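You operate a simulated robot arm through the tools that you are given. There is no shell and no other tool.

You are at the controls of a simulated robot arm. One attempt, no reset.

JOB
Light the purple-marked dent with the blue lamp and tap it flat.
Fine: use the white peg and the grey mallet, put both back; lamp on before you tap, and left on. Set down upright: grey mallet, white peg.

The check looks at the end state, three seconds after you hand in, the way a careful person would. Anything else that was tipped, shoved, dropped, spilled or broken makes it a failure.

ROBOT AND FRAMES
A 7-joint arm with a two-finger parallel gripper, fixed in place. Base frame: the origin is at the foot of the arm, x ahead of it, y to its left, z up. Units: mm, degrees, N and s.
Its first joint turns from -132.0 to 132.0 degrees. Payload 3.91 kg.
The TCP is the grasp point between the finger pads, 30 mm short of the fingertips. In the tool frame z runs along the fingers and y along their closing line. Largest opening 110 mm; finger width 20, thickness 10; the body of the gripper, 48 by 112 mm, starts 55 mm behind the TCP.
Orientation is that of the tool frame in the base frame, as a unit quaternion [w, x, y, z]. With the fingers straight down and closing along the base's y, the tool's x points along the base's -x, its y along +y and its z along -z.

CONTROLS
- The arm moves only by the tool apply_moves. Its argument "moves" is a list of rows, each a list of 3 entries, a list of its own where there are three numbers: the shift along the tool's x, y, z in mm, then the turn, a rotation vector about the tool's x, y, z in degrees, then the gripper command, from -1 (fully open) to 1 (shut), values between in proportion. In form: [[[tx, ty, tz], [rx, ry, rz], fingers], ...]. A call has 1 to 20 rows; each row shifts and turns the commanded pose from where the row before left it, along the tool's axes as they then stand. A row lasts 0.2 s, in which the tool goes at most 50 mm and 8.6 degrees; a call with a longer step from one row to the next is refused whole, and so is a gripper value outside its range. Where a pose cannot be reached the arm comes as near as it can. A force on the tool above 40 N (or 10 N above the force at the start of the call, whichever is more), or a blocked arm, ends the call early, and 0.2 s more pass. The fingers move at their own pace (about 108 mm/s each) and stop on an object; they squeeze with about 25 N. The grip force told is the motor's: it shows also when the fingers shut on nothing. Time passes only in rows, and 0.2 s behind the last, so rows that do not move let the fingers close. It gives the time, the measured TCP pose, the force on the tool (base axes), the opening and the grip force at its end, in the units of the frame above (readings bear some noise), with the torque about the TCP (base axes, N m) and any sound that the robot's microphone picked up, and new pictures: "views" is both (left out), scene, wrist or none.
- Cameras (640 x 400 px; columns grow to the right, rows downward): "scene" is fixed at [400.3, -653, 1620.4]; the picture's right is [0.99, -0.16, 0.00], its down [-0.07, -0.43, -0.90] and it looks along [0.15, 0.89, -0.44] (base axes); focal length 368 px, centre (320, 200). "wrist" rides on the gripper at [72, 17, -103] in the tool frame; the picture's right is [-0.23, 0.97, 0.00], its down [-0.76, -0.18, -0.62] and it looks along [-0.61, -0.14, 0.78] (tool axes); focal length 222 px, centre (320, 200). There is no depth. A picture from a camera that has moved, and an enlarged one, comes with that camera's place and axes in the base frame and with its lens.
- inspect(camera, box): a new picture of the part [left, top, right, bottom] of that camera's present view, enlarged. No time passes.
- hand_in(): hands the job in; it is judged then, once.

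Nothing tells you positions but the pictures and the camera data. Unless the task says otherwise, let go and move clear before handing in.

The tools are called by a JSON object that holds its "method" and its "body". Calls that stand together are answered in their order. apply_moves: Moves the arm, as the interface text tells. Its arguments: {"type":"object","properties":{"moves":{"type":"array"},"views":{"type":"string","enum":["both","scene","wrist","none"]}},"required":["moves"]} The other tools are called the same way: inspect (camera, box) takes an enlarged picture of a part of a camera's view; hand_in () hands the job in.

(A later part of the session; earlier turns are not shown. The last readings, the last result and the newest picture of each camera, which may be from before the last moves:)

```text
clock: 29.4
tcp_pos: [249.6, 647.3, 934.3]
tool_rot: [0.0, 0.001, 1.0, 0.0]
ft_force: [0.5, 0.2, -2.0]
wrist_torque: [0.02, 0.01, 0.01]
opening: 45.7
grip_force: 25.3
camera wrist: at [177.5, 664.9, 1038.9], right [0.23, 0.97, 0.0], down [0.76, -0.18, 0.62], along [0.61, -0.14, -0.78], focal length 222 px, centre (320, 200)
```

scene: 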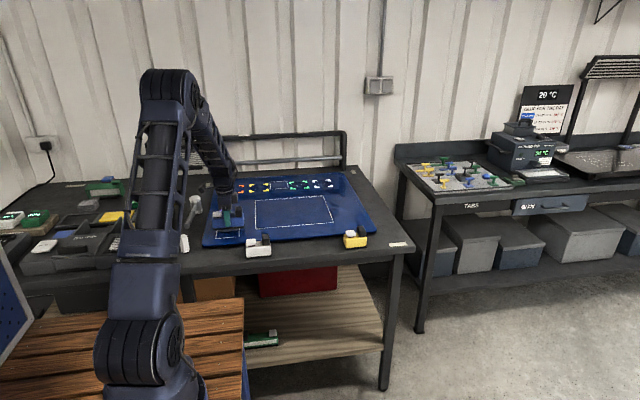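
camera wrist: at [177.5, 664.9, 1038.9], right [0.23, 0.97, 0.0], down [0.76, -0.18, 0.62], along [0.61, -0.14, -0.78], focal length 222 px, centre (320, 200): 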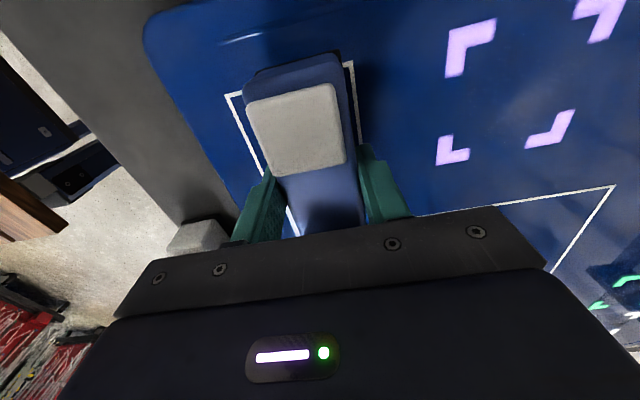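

{"method": "inspect", "body": {"camera": "wrist", "box": [420, 0, 640, 190]}}

{"method": "inspect", "body": {"camera": "wrist", "box": [200, 30, 420, 240]}}

{"method": "inspect", "body": {"camera": "scene", "box": [180, 180, 280, 260]}}

```text
2.11 times, centred on (530, 95) of wrist
camera zoom: at [177.5, 664.9, 1038.9], right [0.23, 0.97, 0.0], down [0.76, -0.18, 0.62], along [0.61, -0.14, -0.78], focal length 468 px, centre (-122, 421)
```

zoom: 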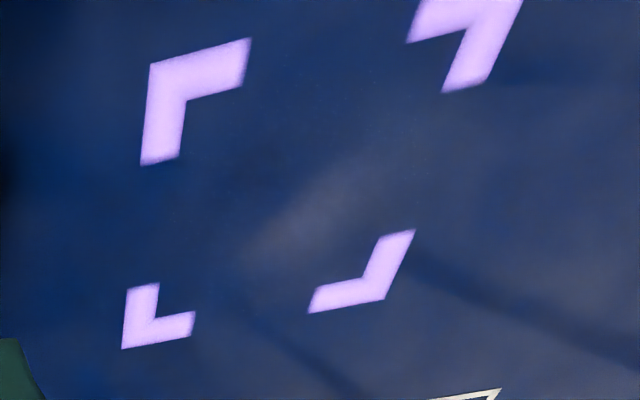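

```text
1.90 times, centred on (310, 135) of wrist
camera zoom: at [177.5, 664.9, 1038.9], right [0.23, 0.97, 0.0], down [0.76, -0.18, 0.62], along [0.61, -0.14, -0.78], focal length 423 px, centre (339, 324)
```

zoom: 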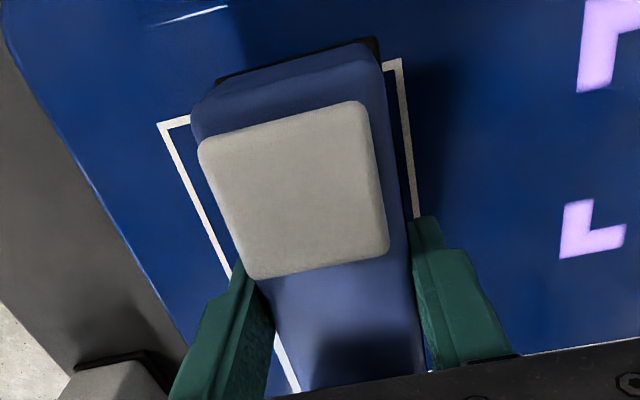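

```text
5.00 times, centred on (230, 220) of scene
camera zoom: at [400.3, -653.0, 1620.4], right [0.99, -0.16, 0.0], down [-0.07, -0.43, -0.9], along [0.15, 0.89, -0.44], focal length 1841 px, centre (770, 100)
```

zoom: 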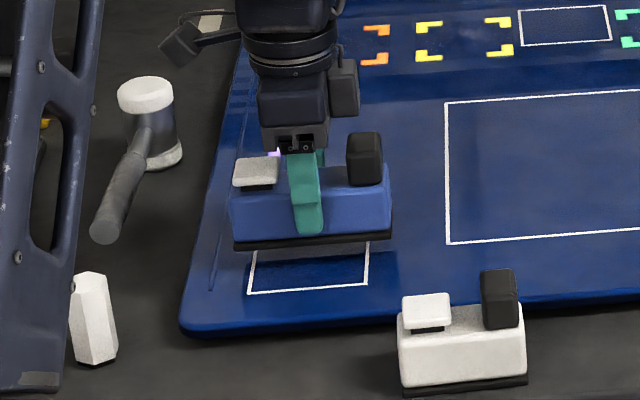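

The lamp is over the marked square, and the dent's marks are centred at about (248, 788). I'll lower the lamp gently until the force shows it resting.

{"method": "apply_moves", "body": {"moves": [[[0, 0, 3], [0, 0, 0], 1], [[0, 0, 4], [0, 0, 0], 1], [[0, 0, 4], [0, 0, 0], 1], [[0, 0, 4], [0, 0, 0], 1], [[0, 0, 3], [0, 0, 0], 1], [[0, 0, 2], [0, 0, 0], 1], [[0, 0, 1], [0, 0, 0], 1], [[0, 0, 0], [0, 0, 0], 1]], "views": "none"}}

{"method": "apply_moves", "body": {"moves": [[[0, 0, 1], [0, 0, 0], 1], [[0, 0, 1], [0, 0, 0], 1], [[0, 0, 1], [0, 0, 0], 1], [[0, 0, 0], [0, 0, 0], 1]], "views": "none"}}

```text
clock: 31.2
tcp_pos: [249.1, 646.7, 917.4]
tool_rot: [0.0, 0.0, 1.0, 0.0]
ft_force: [0.3, -1.2, 18.3]
wrist_torque: [-0.29, 0.16, -0.02]
opening: 45.8
grip_force: 24.7
```

```text
clock: 32.2
tcp_pos: [248.5, 646.1, 912.2]
tool_rot: [0.0, 0.001, 1.0, 0.0]
ft_force: [-1.0, 3.0, 23.7]
wrist_torque: [-0.06, 0.1, -0.03]
opening: 45.8
grip_force: 24.7
```

The lamp is resting on the panel (about 20 N up on the tool). I'll relax upward slightly, then release and look.

{"method": "apply_moves", "body": {"moves": [[[0, 0, -1], [0, 0, 0], 1], [[0, 0, -1], [0, 0, 0], 1], [[0, 0, 0], [0, 0, 0], 1]], "views": "none"}}

{"method": "apply_moves", "body": {"moves": [[[0, 0, 0], [0, 0, 0], -0.2], [[0, 0, 0], [0, 0, 0], -0.2], [[0, 0, 0], [0, 0, 0], -0.2]]}}

```text
clock: 33.0
tcp_pos: [248.7, 646.6, 911.6]
tool_rot: [-0.001, 0.0, 1.0, 0.0]
ft_force: [0.0, 1.0, -3.4]
wrist_torque: [0.02, 0.02, 0.02]
opening: 46.0
grip_force: 25.1
```

```text
clock: 33.8
tcp_pos: [249.9, 646.5, 913.0]
tool_rot: [0.0, -0.001, 1.0, 0.0]
ft_force: [0.3, 0.3, -1.4]
wrist_torque: [-0.02, 0.0, 0.02]
opening: 65.8
grip_force: 0.1
camera wrist: at [177.0, 664.6, 1016.0], right [0.23, 0.97, 0.0], down [0.76, -0.18, 0.62], along [0.61, -0.14, -0.78], focal length 222 px, centre (320, 200)
```

scene: 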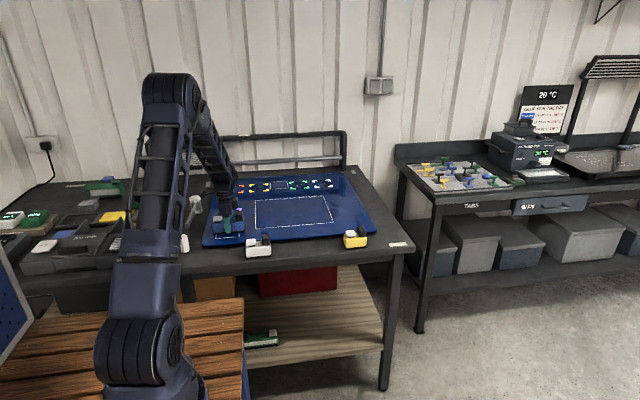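
wrist: 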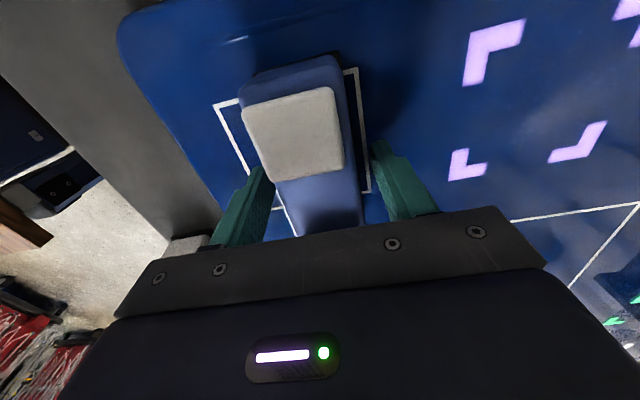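

The lamp is standing on the marked square facing the dent. Now I'll rise, close the fingers and position above the rocker key at about (213, 647).

{"method": "apply_moves", "body": {"moves": [[[0, 0, -20], [0, 0, 0], -0.2], [[0, 0, -35], [0, 0, 0], -0.2], [[0, 0, -35], [0, 0, 0], -0.2], [[18, 0, 0], [0, 0, 0], 1], [[18, 0, 0], [0, 0, 0], 1], [[0, 0, 0], [0, 0, 0], 1], [[0, 0, 0], [0, 0, 0], 1]]}}

{"method": "inspect", "body": {"camera": "scene", "box": [190, 180, 270, 250]}}

{"method": "inspect", "body": {"camera": "wrist", "box": [220, 30, 420, 240]}}

```text
clock: 35.4
tcp_pos: [212.9, 648.9, 1005.0]
tool_rot: [0.0, -0.001, 1.0, 0.0]
ft_force: [0.2, 0.1, 0.6]
wrist_torque: [0.01, 0.0, -0.02]
opening: 0.1
grip_force: 24.9
camera wrist: at [140.3, 666.8, 1108.1], right [0.23, 0.97, 0.0], down [0.76, -0.18, 0.62], along [0.61, -0.14, -0.78], focal length 222 px, centre (320, 200)
```

scene: 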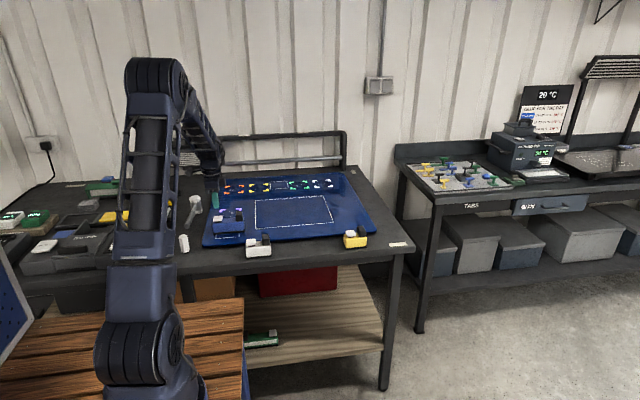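
wrist: 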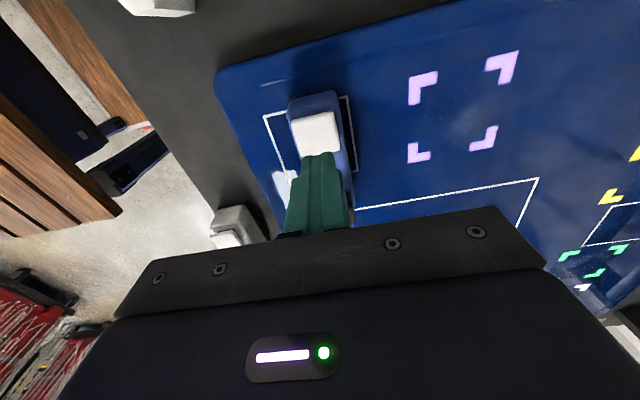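

```text
5.71 times, centred on (230, 215) of scene
camera zoom: at [400.3, -653.0, 1620.4], right [0.99, -0.16, 0.0], down [-0.07, -0.43, -0.9], along [0.15, 0.89, -0.44], focal length 2104 px, centre (834, 114)
```

zoom: 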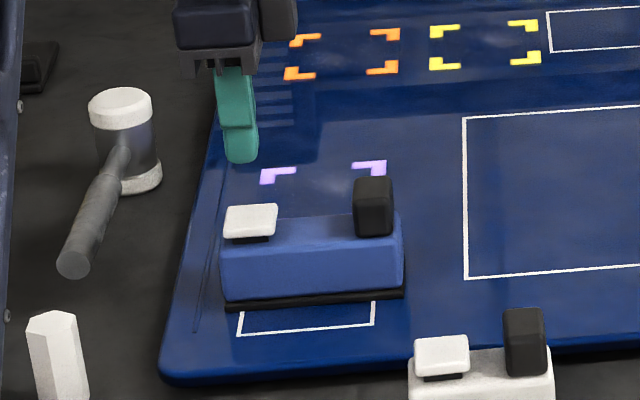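

```text
1.90 times, centred on (320, 135) of wrist
camera zoom: at [140.3, 666.8, 1108.1], right [0.23, 0.97, 0.0], down [0.76, -0.18, 0.62], along [0.61, -0.14, -0.78], focal length 423 px, centre (320, 324)
```

zoom: 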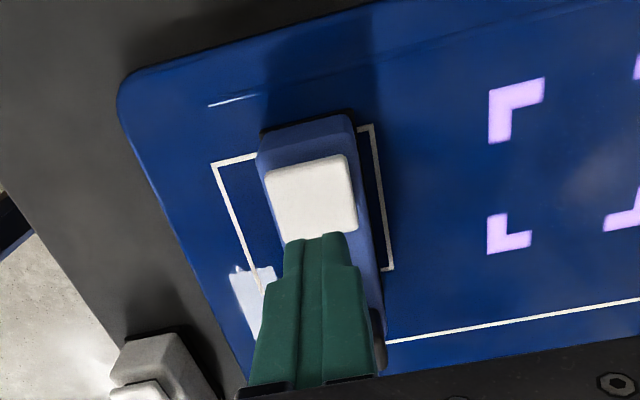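

The closed fingertips are right above the key. I'll descend and press gently while watching the force and the lamp.

{"method": "apply_moves", "body": {"moves": [[[0, -2, 25], [0, 0, 0], 1], [[0, 0, 15], [0, 0, 0], 1], [[0, 0, 0], [0, 0, 0], 1]], "views": "none"}}

{"method": "apply_moves", "body": {"moves": [[[0, 0, 2], [0, 0, 0], 1], [[0, 0, 2], [0, 0, 0], 1], [[0, 0, 2], [0, 0, 0], 1]], "views": "none"}}

{"method": "apply_moves", "body": {"moves": [[[0, 0, 1.5], [0, 0, 0], 1], [[0, 0, 1.5], [0, 0, 0], 1]], "views": "both"}}

```text
clock: 36.2
tcp_pos: [211.3, 645.8, 965.0]
tool_rot: [0.0, 0.0, 1.0, 0.0]
ft_force: [0.6, 0.1, -1.3]
wrist_torque: [-0.03, -0.01, -0.04]
opening: 0.0
grip_force: 24.9
```

```text
clock: 37.0
tcp_pos: [213.1, 643.8, 958.1]
tool_rot: [0.0, 0.0, 1.0, -0.001]
ft_force: [-2.2, 0.3, 3.6]
wrist_torque: [0.05, 0.03, -0.01]
opening: 0.0
grip_force: 24.5
heard: click
```

```text
clock: 37.6
tcp_pos: [213.2, 645.1, 955.2]
tool_rot: [0.0, -0.001, 1.0, 0.001]
ft_force: [-1.8, 4.3, 13.3]
wrist_torque: [0.14, 0.03, 0.04]
opening: 0.2
grip_force: 24.5
camera wrist: at [141.1, 662.7, 1058.4], right [0.23, 0.97, 0.0], down [0.76, -0.18, 0.62], along [0.61, -0.14, -0.78], focal length 222 px, centre (320, 200)
```

scene: 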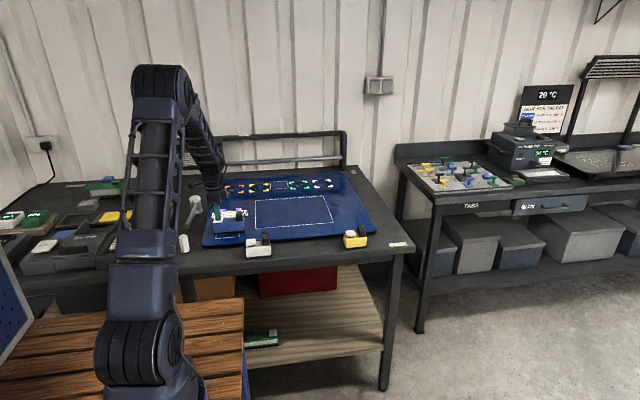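
wrist: 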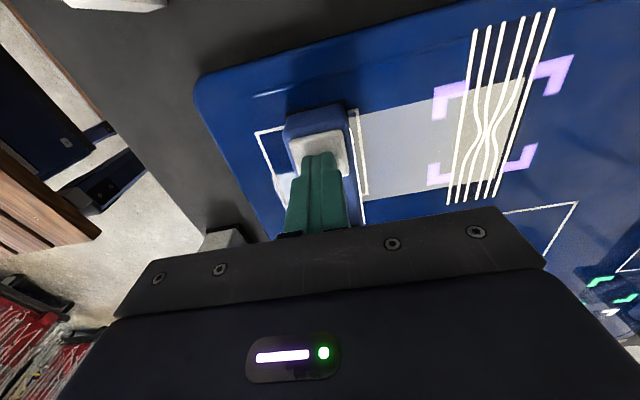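

A click was heard and the lamp is lit: its beam reaches the purple marks, and the reflected lines bend at the dent. I'll lift off the key and look closely at the dent.

{"method": "apply_moves", "body": {"moves": [[[0, 0, -5], [0, 0, 0], 1], [[0, 0, -20], [0, 0, 0], 1], [[0, 0, -35], [0, 0, 0], 1], [[0, 0, -35], [0, 0, 0], 1], [[0, 0, 0], [0, 0, 0], 1]]}}

{"method": "inspect", "body": {"camera": "wrist", "box": [260, 20, 520, 210]}}

{"method": "inspect", "body": {"camera": "scene", "box": [190, 180, 270, 250]}}

```text
clock: 38.8
tcp_pos: [214.9, 643.3, 1050.0]
tool_rot: [0.0, 0.0, 1.0, 0.0]
ft_force: [0.3, 0.2, -0.3]
wrist_torque: [0.03, 0.02, -0.01]
opening: 0.0
grip_force: 25.2
camera wrist: at [141.9, 660.8, 1152.9], right [0.23, 0.97, 0.0], down [0.76, -0.18, 0.62], along [0.61, -0.14, -0.78], focal length 222 px, centre (320, 200)
```

scene: 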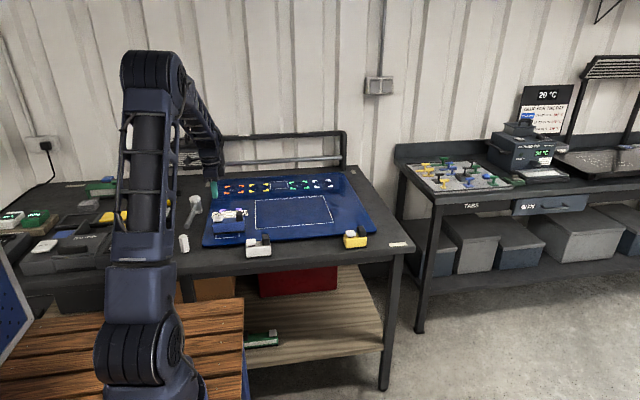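
wrist: 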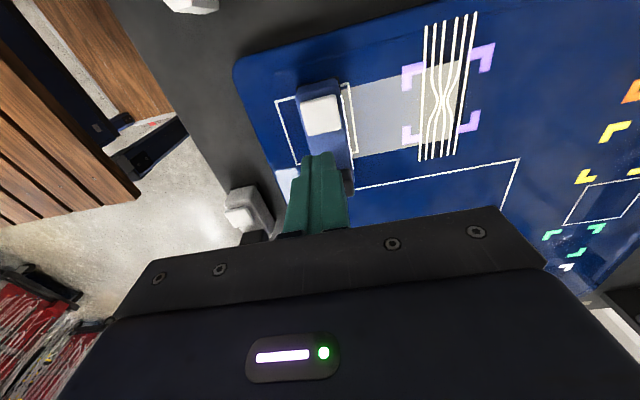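

```text
2.11 times, centred on (390, 115) of wrist
camera zoom: at [141.9, 660.8, 1152.9], right [0.23, 0.97, 0.0], down [0.76, -0.18, 0.62], along [0.61, -0.14, -0.78], focal length 468 px, centre (173, 379)
```

zoom: 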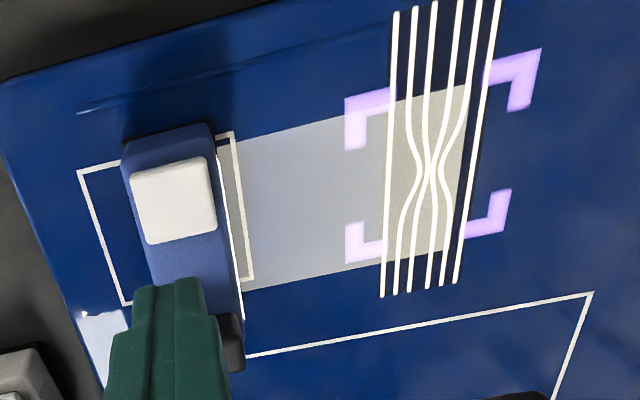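

```text
5.71 times, centred on (230, 215) of scene
camera zoom: at [400.3, -653.0, 1620.4], right [0.99, -0.16, 0.0], down [-0.07, -0.43, -0.9], along [0.15, 0.89, -0.44], focal length 2104 px, centre (834, 114)
```

zoom: 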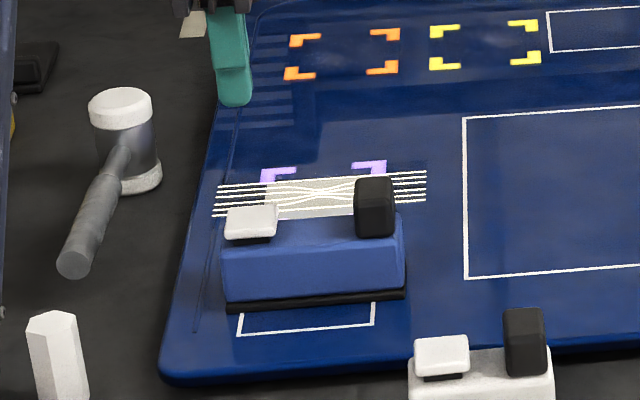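

The lamp is on and lights the dent; the lines pinch at about (250, 787), the centre of the purple marks. Next I'll go above the white peg with the tool turned -90°.

{"method": "apply_moves", "body": {"moves": [[[39, -28.5, 0], [0, 0, 0], -1], [[39, -28.5, 0], [0, 0, 0], -1], [[39, -28.5, 0], [0, 0, 0], -1], [[0, 0, 0], [0, 0, -8.2], -1], [[0, 0, 0], [0, 0, -8.2], -1], [[0, 0, 0], [0, 0, -8.2], -1], [[0, 0, 0], [0, 0, -8.2], -1], [[0, 0, 0], [0, 0, -8.2], -1], [[0, 0, 0], [0, 0, -8.2], -1], [[0, 0, 0], [0, 0, -8.2], -1], [[0, 0, 0], [0, 0, -8.2], -1], [[0, 0, 0], [0, 0, -8.2], -1], [[0, 0, 0], [0, 0, -8.2], -1], [[0, 0, 0], [0, 0, -8.0], -1], [[0, 0, 0], [0, 0, 0], -1]]}}

{"method": "inspect", "body": {"camera": "wrist", "box": [220, 20, 420, 220]}}

```text
clock: 42.0
tcp_pos: [96.5, 558.4, 1049.8]
tool_rot: [0.0, 0.708, -0.707, 0.0]
ft_force: [-0.5, -0.4, -0.7]
wrist_torque: [0.02, 0.01, 0.01]
opening: 110.2
grip_force: 0.1
camera wrist: at [79.7, 487.9, 1152.7], right [-0.97, 0.23, 0.0], down [0.18, 0.76, 0.62], along [0.14, 0.61, -0.78], focal length 222 px, centre (320, 200)
```

scene: 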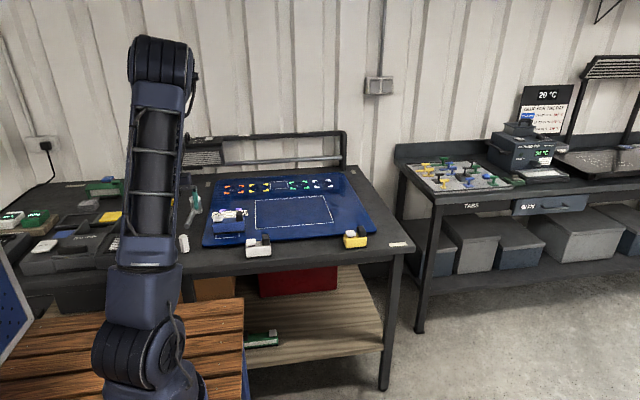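
wrist: 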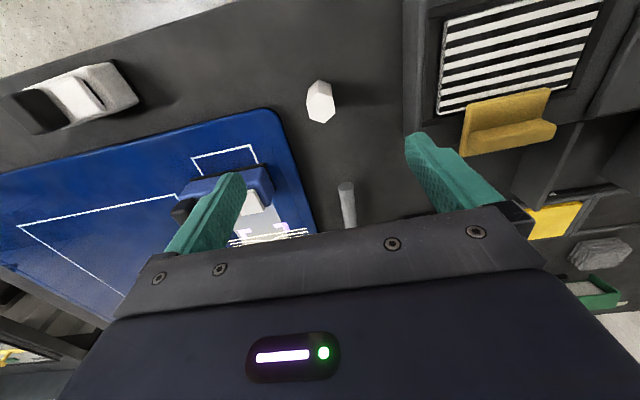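

```text
2.00 times, centred on (320, 120) of wrist
camera zoom: at [79.7, 487.9, 1152.7], right [-0.97, 0.23, 0.0], down [0.18, 0.76, 0.62], along [0.14, 0.61, -0.78], focal length 444 px, centre (320, 360)
```

zoom: 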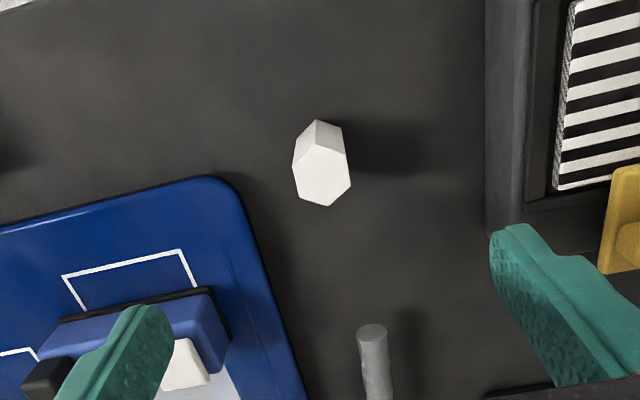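

The peg's top centre is at about (95.5, 558.5), right under the tool, with its flats facing ±x. I'll part-close so as to miss the panel edge and come down around it.

{"method": "apply_moves", "body": {"moves": [[[0, 0, 0], [0, 0, 3], -0.09], [[0, 0, 40], [0, 0, 0], -0.09], [[0, 0, 40], [0, 0, 0], -0.09], [[0, 0, 25], [0, 0, 0], -0.09], [[0, 0, 0], [0, 0, 0], -0.09]]}}

{"method": "inspect", "body": {"camera": "wrist", "box": [220, 40, 420, 240]}}

{"method": "inspect", "body": {"camera": "scene", "box": [160, 205, 220, 260]}}

```text
clock: 43.2
tcp_pos: [98.2, 557.4, 945.6]
tool_rot: [0.0, -0.688, 0.725, 0.0]
ft_force: [0.7, -0.4, -0.2]
wrist_torque: [0.0, -0.02, 0.02]
opening: 60.0
grip_force: 0.0
camera wrist: at [76.9, 487.3, 1048.6], right [-0.96, 0.28, 0.0], down [0.22, 0.75, 0.62], along [0.17, 0.6, -0.78], focal length 222 px, centre (320, 200)
```

scene: 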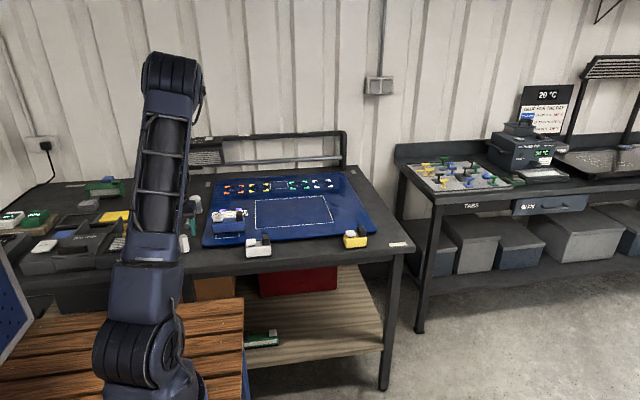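
wrist: 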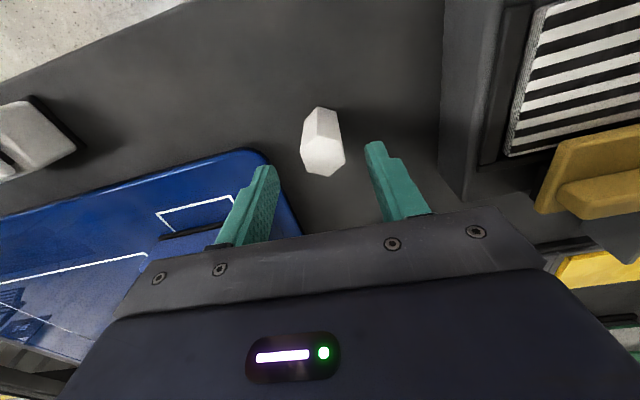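

```text
2.00 times, centred on (320, 140) of wrist
camera zoom: at [76.9, 487.3, 1048.6], right [-0.96, 0.28, 0.0], down [0.22, 0.75, 0.62], along [0.17, 0.6, -0.78], focal length 444 px, centre (320, 320)
```

zoom: 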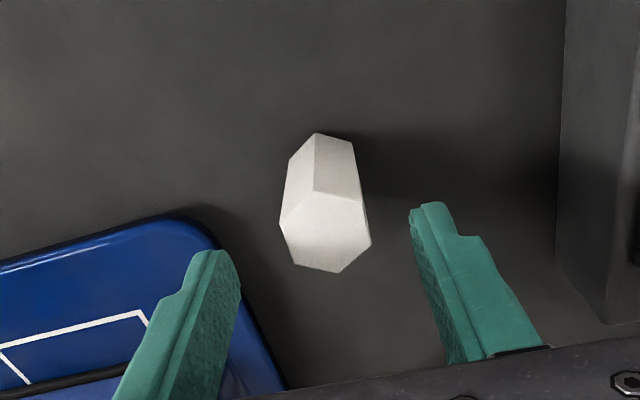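

```text
7.27 times, centred on (190, 232) of scene
camera zoom: at [400.3, -653.0, 1620.4], right [0.99, -0.16, 0.0], down [-0.07, -0.43, -0.9], along [0.15, 0.89, -0.44], focal length 2678 px, centre (1266, -36)
```

zoom: 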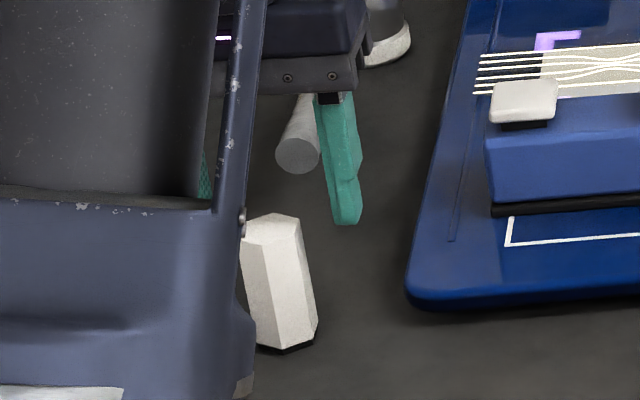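

The peg top is at z about 910 and centred about 3 mm to -x of the tool. I'll adjust, descend to about 890 and grip.

{"method": "apply_moves", "body": {"moves": [[[0, 3, 0], [0, 0, 0], -0.09], [[0, 0, 28], [0, 0, 0], -0.09], [[0, 0, 27], [0, 0, 0], -0.09], [[0, 0, 0], [0, 0, 0], -0.09], [[0, 0, 0], [0, 0, 0], 0.3], [[0, 0, 0], [0, 0, 0], 1], [[0, 0, 0], [0, 0, 0], 1]]}}

{"method": "inspect", "body": {"camera": "wrist", "box": [220, 40, 420, 240]}}

```text
clock: 44.8
tcp_pos: [94.2, 557.8, 890.2]
tool_rot: [0.001, -0.689, 0.725, 0.0]
ft_force: [-0.1, 0.1, 0.1]
wrist_torque: [-0.01, -0.01, 0.01]
opening: 28.8
grip_force: 24.6
camera wrist: at [73.4, 487.7, 993.7], right [-0.96, 0.28, 0.0], down [0.22, 0.75, 0.62], along [0.17, 0.6, -0.78], focal length 222 px, centre (320, 200)
```

scene: 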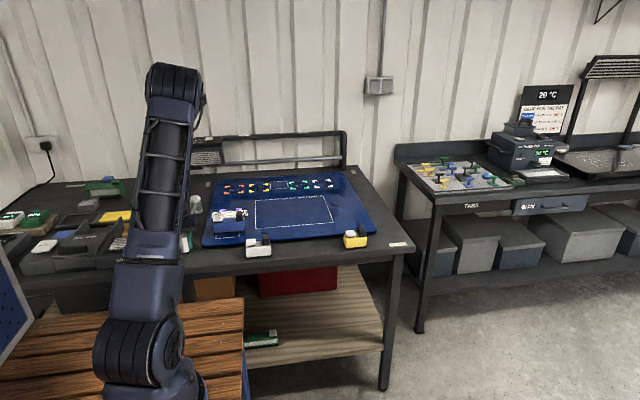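
wrist: 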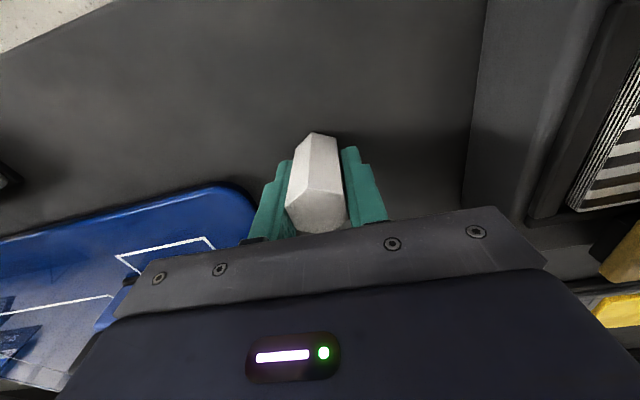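

```text
2.00 times, centred on (320, 140) of wrist
camera zoom: at [73.4, 487.7, 993.7], right [-0.96, 0.28, 0.0], down [0.22, 0.75, 0.62], along [0.17, 0.6, -0.78], focal length 444 px, centre (320, 320)
```

zoom: 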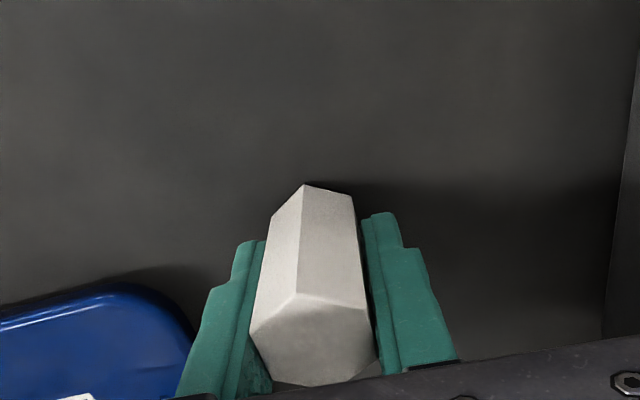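

The peg is gripped on its flats. I'll lift it gradually.

{"method": "apply_moves", "body": {"moves": [[[0, 0, -2], [0, 0, 0], 1], [[0, 0, -3], [0, 0, 0], 1], [[0, 0, -4], [0, 0, 0], 1], [[0, 0, -5], [0, 0, 0], 1], [[0, 0, -8], [0, 0, 0], 1], [[0, 0, -10], [0, 0, 0], 1], [[0, 0, -12], [0, 0, 0], 1], [[0, 0, -14], [0, 0, 0], 1], [[0, 0, -14], [0, 0, 0], 1], [[0, 0, -12], [0, 0, 0], 1], [[0, 0, -10], [0, 0, 0], 1], [[0, 0, -8], [0, 0, 0], 1], [[0, 0, -6], [0, 0, 0], 1], [[0, 0, -4], [0, 0, 0], 1], [[0, 0, -3], [0, 0, 0], 1], [[0, 0, 0], [0, 0, 0], 1]]}}

```text
clock: 48.2
tcp_pos: [93.9, 558.9, 1003.2]
tool_rot: [0.0, -0.687, 0.726, -0.001]
ft_force: [-0.3, 0.1, -1.1]
wrist_torque: [0.01, 0.0, -0.05]
opening: 29.2
grip_force: 25.0
camera wrist: at [71.6, 488.7, 1107.0], right [-0.96, 0.28, 0.0], down [0.22, 0.75, 0.62], along [0.17, 0.6, -0.78], focal length 222 px, centre (320, 200)
```

scene: 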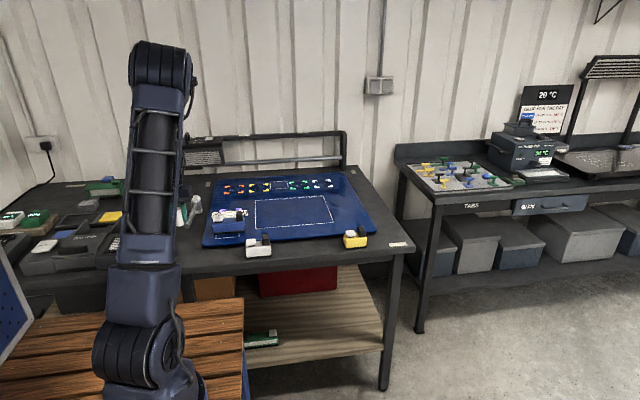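
wrist: 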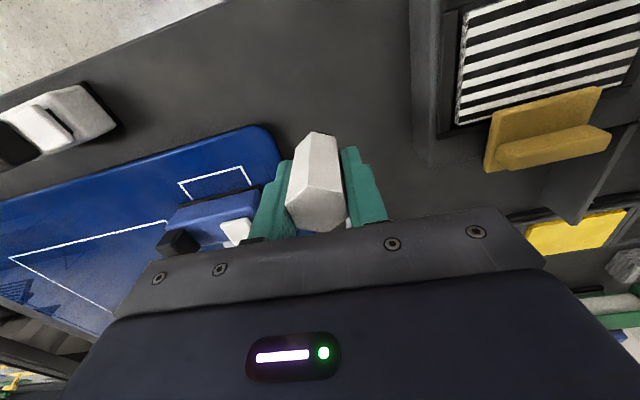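

Held well. Now I'll carry the peg to above the dent at about (249.5, 787).

{"method": "apply_moves", "body": {"moves": [[[-4.28, -2.58, 0], [0, 0, 0], 1], [[-8.56, -5.17, 0], [0, 0, 0], 1], [[-12.84, -7.75, 0], [0, 0, 0], 1], [[-16.86, -10.18, 0], [0, 0, 0], 1], [[-16.86, -10.18, 0], [0, 0, 0], 1], [[-16.86, -10.18, 0], [0, 0, 0], 1], [[-16.86, -10.18, 0], [0, 0, 0], 1], [[-16.86, -10.18, 0], [0, 0, 0], 1], [[-16.86, -10.18, 0], [0, 0, 0], 1], [[-16.86, -10.18, 0], [0, 0, 0], 1], [[-16.86, -10.18, 0], [0, 0, 0], 1], [[-16.86, -10.18, 0], [0, 0, 0], 1], [[-16.86, -10.18, 0], [0, 0, 0], 1], [[-16.86, -10.18, 0], [0, 0, 0], 1], [[-12.84, -7.75, 0], [0, 0, 0], 1], [[-8.56, -5.17, 0], [0, 0, 0], 1], [[-4.28, -2.58, 0], [0, 0, 0], 1], [[0, 0, 0], [0, 0, 0], 1]]}}

{"method": "inspect", "body": {"camera": "wrist", "box": [220, 40, 420, 240]}}

{"method": "inspect", "body": {"camera": "scene", "box": [190, 160, 290, 250]}}

```text
clock: 52.0
tcp_pos: [252.1, 788.1, 1003.9]
tool_rot: [0.0, -0.688, 0.725, 0.0]
ft_force: [0.9, -0.2, -0.1]
wrist_torque: [-0.01, -0.01, -0.03]
opening: 28.8
grip_force: 25.2
camera wrist: at [230.1, 717.6, 1107.0], right [-0.96, 0.28, 0.0], down [0.22, 0.75, 0.62], along [0.17, 0.6, -0.78], focal length 222 px, centre (320, 200)
```

scene: 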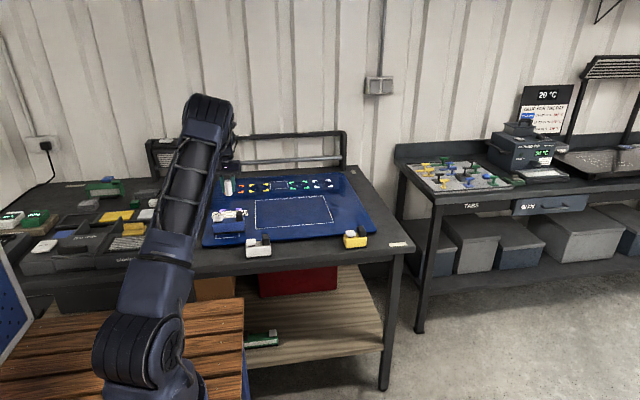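
wrist: 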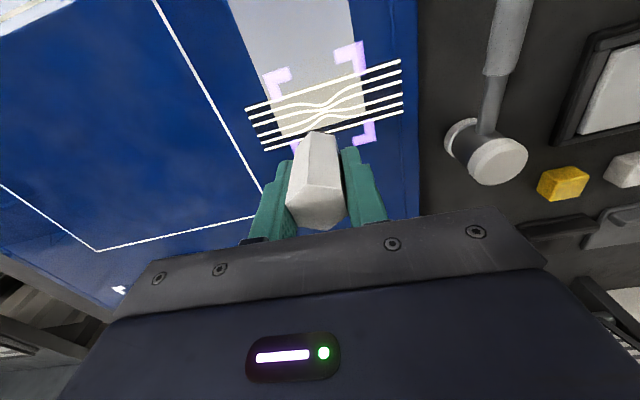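

```text
2.00 times, centred on (320, 140) of wrist
camera zoom: at [230.1, 717.6, 1107.0], right [-0.96, 0.28, 0.0], down [0.22, 0.75, 0.62], along [0.17, 0.6, -0.78], focal length 444 px, centre (320, 320)
```

zoom: 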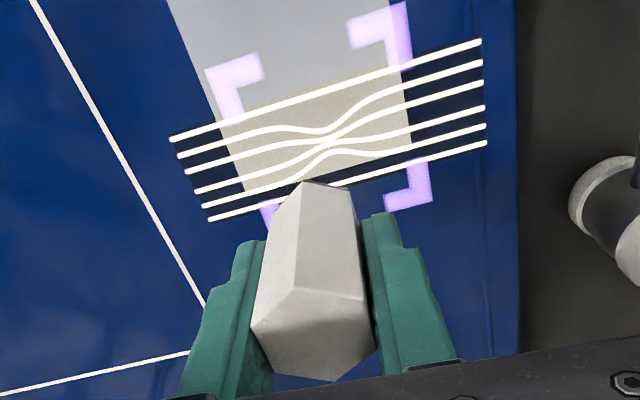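

```text
4.44 times, centred on (240, 205) of scene
camera zoom: at [400.3, -653.0, 1620.4], right [0.99, -0.16, 0.0], down [-0.07, -0.43, -0.9], along [0.15, 0.89, -0.44], focal length 1636 px, centre (676, 178)
```

zoom: 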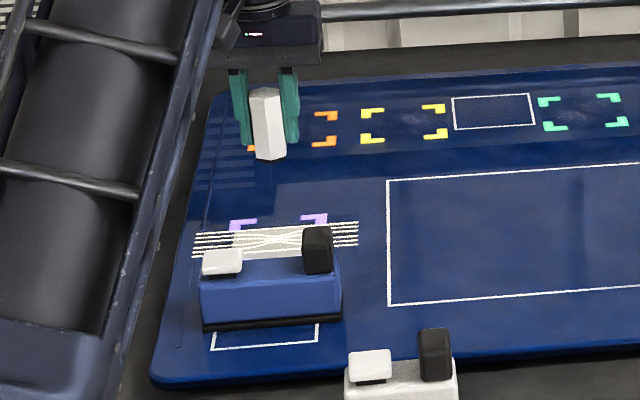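

The peg hangs about 4 mm to +x of the dent's pinch point, so I'll shift that much and lower toward the panel.

{"method": "apply_moves", "body": {"moves": [[[0, 2.2, 0], [0, 0, 0], 1], [[0, 2.2, 0], [0, 0, 0], 1], [[0, 0, 3], [0, 0, 0], 1], [[0, 0, 6], [0, 0, 0], 1], [[0, 0, 9], [0, 0, 0], 1], [[0, 0, 12], [0, 0, 0], 1], [[0, 0, 12], [0, 0, 0], 1], [[0, 0, 12], [0, 0, 0], 1], [[0, 0, 12], [0, 0, 0], 1], [[0, 0, 8], [0, 0, 0], 1], [[0, 0, 4], [0, 0, 0], 1], [[0, 0, 2], [0, 0, 0], 1], [[0, 0, 0], [0, 0, 0], 1]]}}

{"method": "inspect", "body": {"camera": "wrist", "box": [220, 40, 420, 240]}}

{"method": "inspect", "body": {"camera": "scene", "box": [190, 170, 280, 250]}}

```text
clock: 54.8
tcp_pos: [244.5, 788.9, 923.7]
tool_rot: [0.0, -0.689, 0.725, 0.0]
ft_force: [-0.1, -0.4, -0.4]
wrist_torque: [-0.02, 0.01, -0.01]
opening: 28.6
grip_force: 25.2
camera wrist: at [223.7, 718.4, 1027.2], right [-0.96, 0.28, 0.0], down [0.22, 0.75, 0.62], along [0.17, 0.6, -0.78], focal length 222 px, centre (320, 200)
```

scene: 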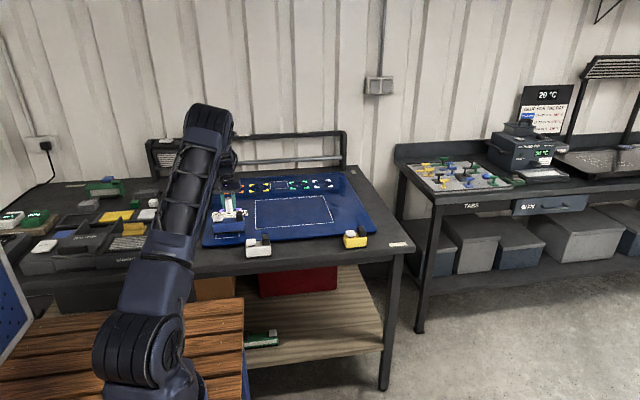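
wrist: 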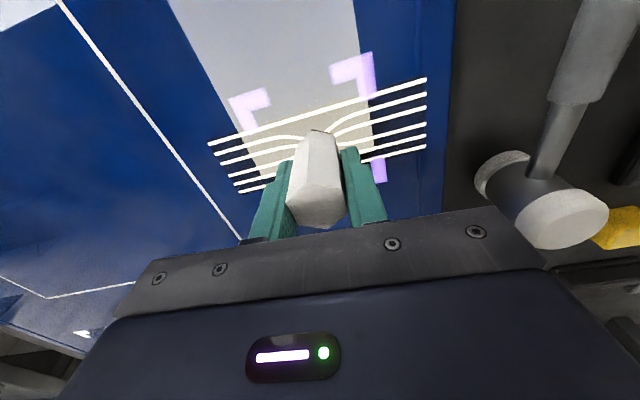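

```text
2.00 times, centred on (320, 140) of wrist
camera zoom: at [223.7, 718.4, 1027.2], right [-0.96, 0.28, 0.0], down [0.22, 0.75, 0.62], along [0.17, 0.6, -0.78], focal length 444 px, centre (320, 320)
```

zoom: 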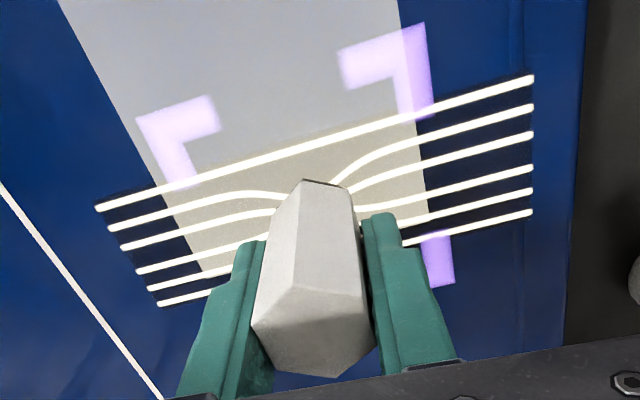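

```text
5.00 times, centred on (235, 210) of scene
camera zoom: at [400.3, -653.0, 1620.4], right [0.99, -0.16, 0.0], down [-0.07, -0.43, -0.9], along [0.15, 0.89, -0.44], focal length 1841 px, centre (745, 150)
```

zoom: 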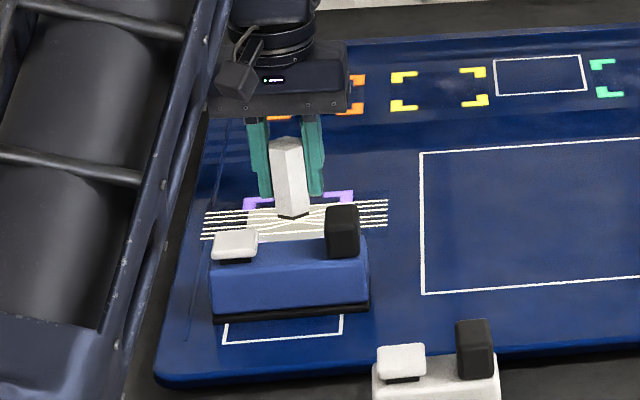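

The peg is within about 2 mm of the dent centre. I'll lower it in small steps until it touches.

{"method": "apply_moves", "body": {"moves": [[[0, 0, 2], [0, 0, 0], 1], [[0, 0, 2], [0, 0, 0], 1], [[0, 0, 1], [0, 0, 0], 1], [[0, 0, 0], [0, 0, 0], 1]], "views": "none"}}

{"method": "apply_moves", "body": {"moves": [[[0, 0, 1], [0, 0, 0], 1], [[0, 0, 1], [0, 0, 0], 1], [[0, 0, 0], [0, 0, 0], 1]], "views": "none"}}

```text
clock: 55.8
tcp_pos: [245.4, 789.0, 919.0]
tool_rot: [0.0, -0.689, 0.725, 0.001]
ft_force: [0.1, -0.6, 0.1]
wrist_torque: [0.01, 0.0, 0.0]
opening: 28.7
grip_force: 25.0
```

```text
clock: 56.6
tcp_pos: [244.8, 788.9, 916.6]
tool_rot: [0.0, -0.689, 0.725, 0.0]
ft_force: [-0.1, 0.1, 0.6]
wrist_torque: [-0.01, -0.03, 0.01]
opening: 28.8
grip_force: 25.2
```

{"method": "apply_moves", "body": {"moves": [[[0, 0, 1], [0, 0, 0], 1], [[0, 0, 0.5], [0, 0, 0], 1], [[0, 0, 0], [0, 0, 0], 1]], "views": "none"}}

{"method": "apply_moves", "body": {"moves": [[[0, 0, 1], [0, 0, 0], 1], [[0, 0, 0.5], [0, 0, 0], 1], [[0, 0, 0], [0, 0, 0], 1]], "views": "none"}}

```text
clock: 57.4
tcp_pos: [246.0, 787.9, 916.1]
tool_rot: [0.001, -0.687, 0.726, 0.0]
ft_force: [0.9, -2.2, 17.5]
wrist_torque: [-0.18, 0.07, -0.07]
opening: 28.7
grip_force: 24.7
```

```text
clock: 58.2
tcp_pos: [245.2, 789.6, 914.5]
tool_rot: [0.001, -0.687, 0.726, 0.0]
ft_force: [6.2, 4.2, 21.7]
wrist_torque: [0.1, -0.28, 0.0]
opening: 28.7
grip_force: 24.9
```

Contact. I'll back off a touch, open and leave the peg standing.

{"method": "apply_moves", "body": {"moves": [[[0, 0, -1], [0, 0, 0], 1], [[0, 0, 0], [0, 0, 0], 1]], "views": "none"}}

{"method": "apply_moves", "body": {"moves": [[[0, 0, 0], [0, 0, 0], 0.4], [[0, 0, 0], [0, 0, 0], 0.2], [[0, 0, 0], [0, 0, 0], -0.1], [[0, 0, 0], [0, 0, 0], -0.1]]}}

{"method": "inspect", "body": {"camera": "scene", "box": [190, 170, 280, 250]}}

{"method": "inspect", "body": {"camera": "wrist", "box": [220, 40, 420, 240]}}

```text
clock: 58.8
tcp_pos: [244.8, 788.1, 914.3]
tool_rot: [0.0, -0.688, 0.725, -0.001]
ft_force: [4.0, -0.4, 12.4]
wrist_torque: [-0.03, -0.21, -0.01]
opening: 28.9
grip_force: 24.8
```

```text
clock: 59.8
tcp_pos: [245.8, 789.3, 914.5]
tool_rot: [0.0, -0.688, 0.726, 0.0]
ft_force: [0.8, 0.2, 0.0]
wrist_torque: [0.01, -0.01, -0.01]
opening: 60.4
grip_force: 0.1
camera wrist: at [224.4, 718.5, 1017.7], right [-0.96, 0.28, 0.0], down [0.22, 0.75, 0.62], along [0.17, 0.6, -0.78], focal length 222 px, centre (320, 200)
```

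scene: 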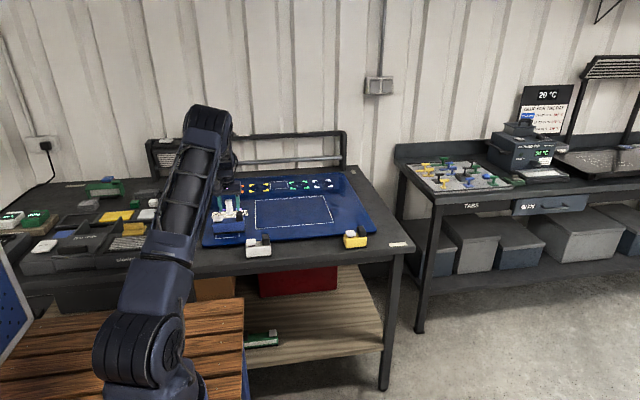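
wrist: 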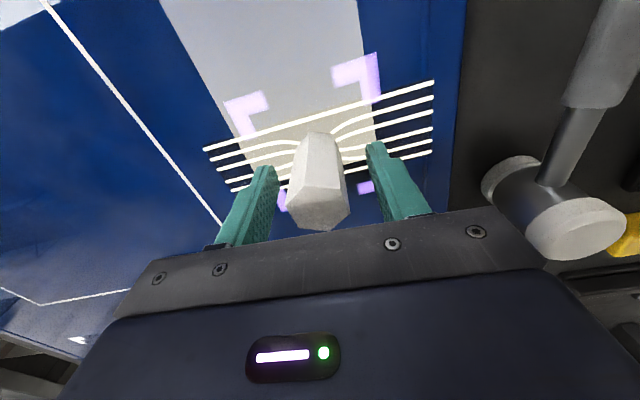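

```text
5.00 times, centred on (235, 210) of scene
camera zoom: at [400.3, -653.0, 1620.4], right [0.99, -0.16, 0.0], down [-0.07, -0.43, -0.9], along [0.15, 0.89, -0.44], focal length 1841 px, centre (745, 150)
```

zoom: 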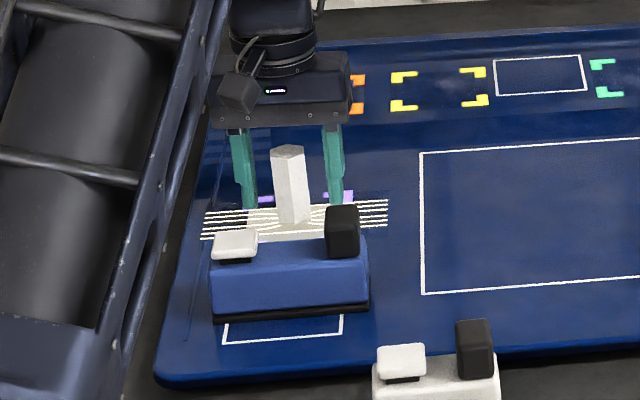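

```text
2.00 times, centred on (320, 140) of wrist
camera zoom: at [224.4, 718.5, 1017.7], right [-0.96, 0.28, 0.0], down [0.22, 0.75, 0.62], along [0.17, 0.6, -0.78], focal length 444 px, centre (320, 320)
```

zoom: 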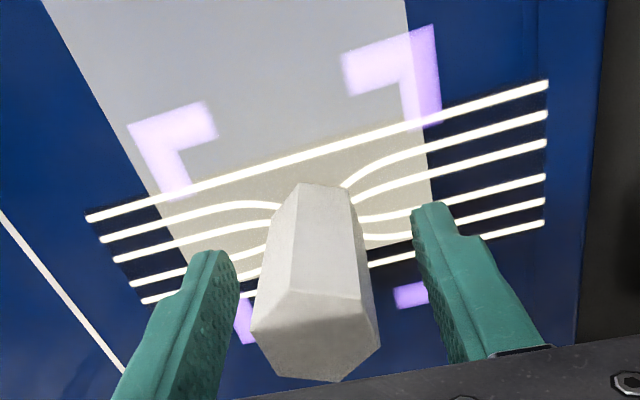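

The peg stands on the dent by itself. I'll rise straight up and then go to view the mallet from above its shaft.

{"method": "apply_moves", "body": {"moves": [[[0, 0, -10], [0, 0, 0], -0.1], [[0, 0, -20], [0, 0, 0], -0.1], [[0, 0, -35], [0, 0, 0], -0.1], [[0, 0, -35], [0, 0, 0], -0.1], [[0, 0, -20], [0, 0, 0], -0.1], [[-4.7, 36.4, 0], [0, 0, 0], -0.1], [[-4.7, 36.4, 0], [0, 0, 0], -0.1], [[-4.7, 36.4, 0], [0, 0, 0], -0.1], [[-4.7, 36.4, 0], [0, 0, 0], -0.1], [[0, 0, 0], [0, 0, 0], -0.1]]}}

{"method": "inspect", "body": {"camera": "wrist", "box": [220, 0, 420, 200]}}

{"method": "inspect", "body": {"camera": "scene", "box": [190, 170, 280, 250]}}

```text
clock: 62.0
tcp_pos: [99.3, 813.5, 1037.5]
tool_rot: [0.0, -0.688, 0.726, -0.001]
ft_force: [-0.4, -0.3, 1.0]
wrist_torque: [0.03, 0.01, 0.01]
opening: 60.5
grip_force: 0.1
camera wrist: at [77.1, 742.9, 1140.2], right [-0.96, 0.28, 0.0], down [0.22, 0.75, 0.62], along [0.17, 0.6, -0.78], focal length 222 px, centre (320, 200)
```

scene: 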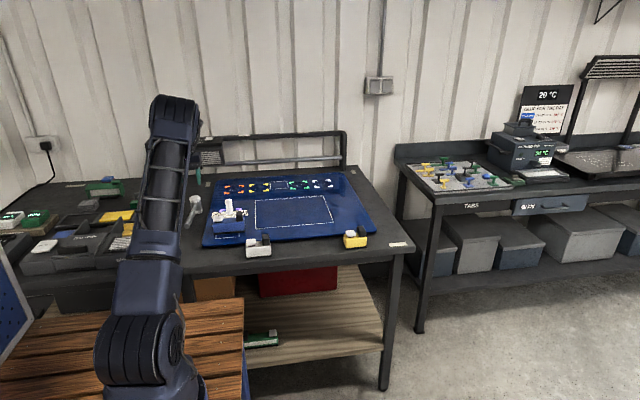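
wrist: 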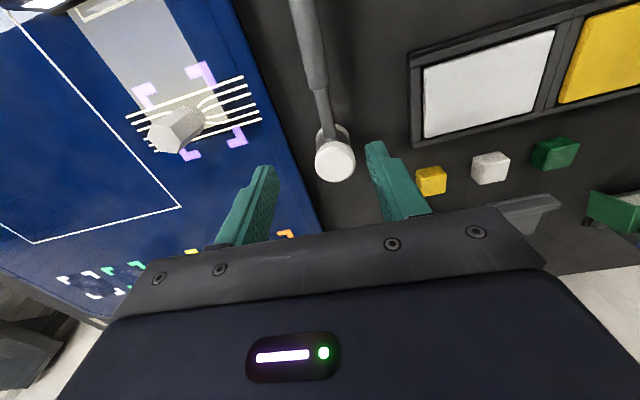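

```text
2.00 times, centred on (320, 100) of wrist
camera zoom: at [77.1, 742.9, 1140.2], right [-0.96, 0.28, 0.0], down [0.22, 0.75, 0.62], along [0.17, 0.6, -0.78], focal length 444 px, centre (320, 400)
```

zoom: 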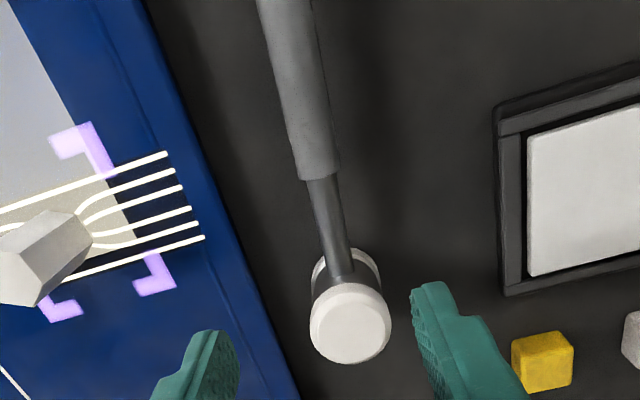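

```text
5.00 times, centred on (235, 210) of scene
camera zoom: at [400.3, -653.0, 1620.4], right [0.99, -0.16, 0.0], down [-0.07, -0.43, -0.9], along [0.15, 0.89, -0.44], focal length 1841 px, centre (745, 150)
```

zoom: 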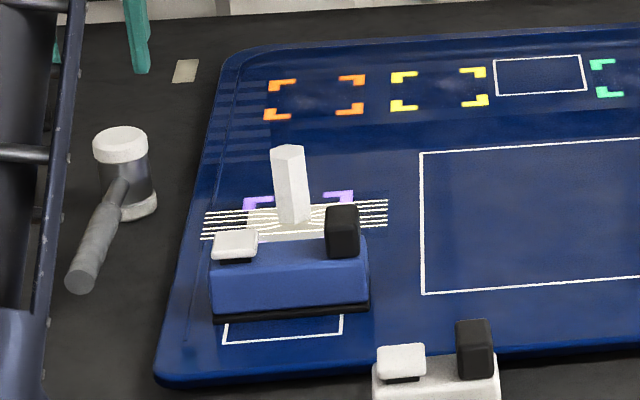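

The mallet's shaft runs at about x 92.7 at y 819, z about 890, and the tool is already parallel to it. I'll centre on the shaft close to the head and come partway down.

{"method": "apply_moves", "body": {"moves": [[[-4.8, 5.5, 0], [0, 0, 0], -0.1], [[0, 0, 35], [0, 0, 0], -0.1], [[0, 0, 35], [0, 0, 0], -0.1], [[0, 0, 25], [0, 0, 0], -0.1], [[0, 0, 0], [0, 0, 0], -0.1]]}}

{"method": "inspect", "body": {"camera": "wrist", "box": [220, 40, 420, 240]}}

{"method": "inspect", "body": {"camera": "scene", "box": [160, 175, 240, 245]}}

```text
clock: 63.2
tcp_pos: [95.4, 819.8, 938.2]
tool_rot: [0.0, -0.688, 0.725, 0.0]
ft_force: [0.2, -1.0, 0.1]
wrist_torque: [0.03, -0.01, 0.01]
opening: 60.6
grip_force: 0.0
camera wrist: at [75.3, 749.8, 1042.3], right [-0.96, 0.28, 0.0], down [0.22, 0.75, 0.62], along [0.17, 0.6, -0.78], focal length 222 px, centre (320, 200)
```

scene: 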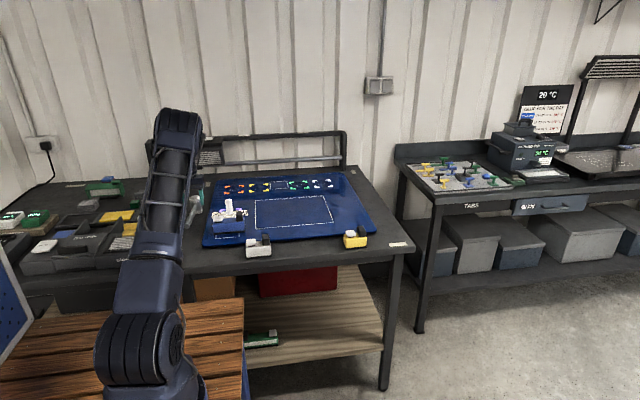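
wrist: 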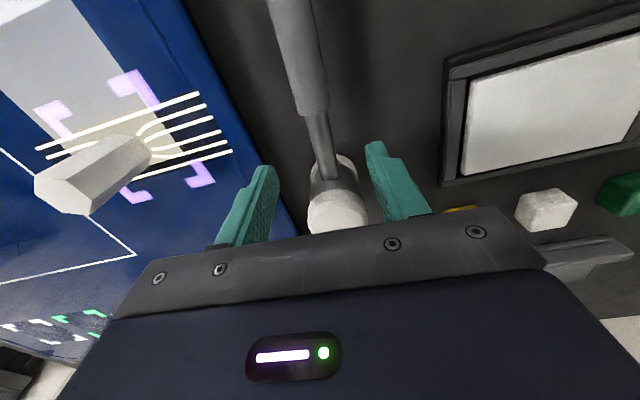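

```text
2.00 times, centred on (320, 140) of wrist
camera zoom: at [75.3, 749.8, 1042.3], right [-0.96, 0.28, 0.0], down [0.22, 0.75, 0.62], along [0.17, 0.6, -0.78], focal length 444 px, centre (320, 320)
```

zoom: 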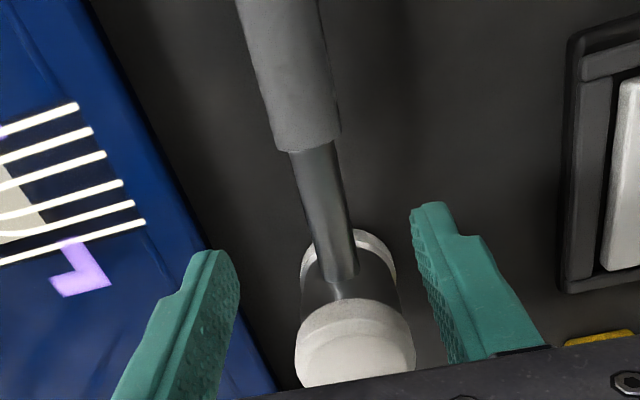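

```text
5.71 times, centred on (200, 210) of scene
camera zoom: at [400.3, -653.0, 1620.4], right [0.99, -0.16, 0.0], down [-0.07, -0.43, -0.9], along [0.15, 0.89, -0.44], focal length 2104 px, centre (1006, 143)
```

zoom: 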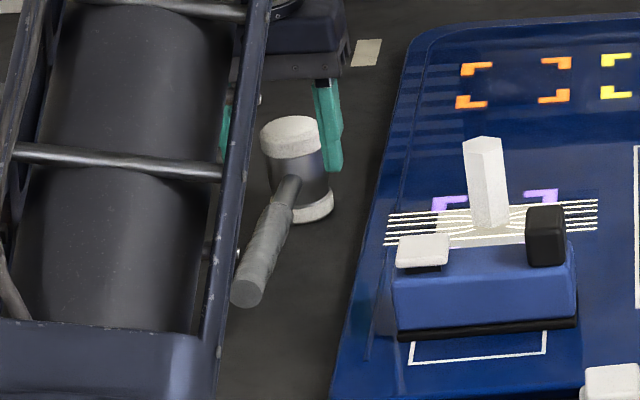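

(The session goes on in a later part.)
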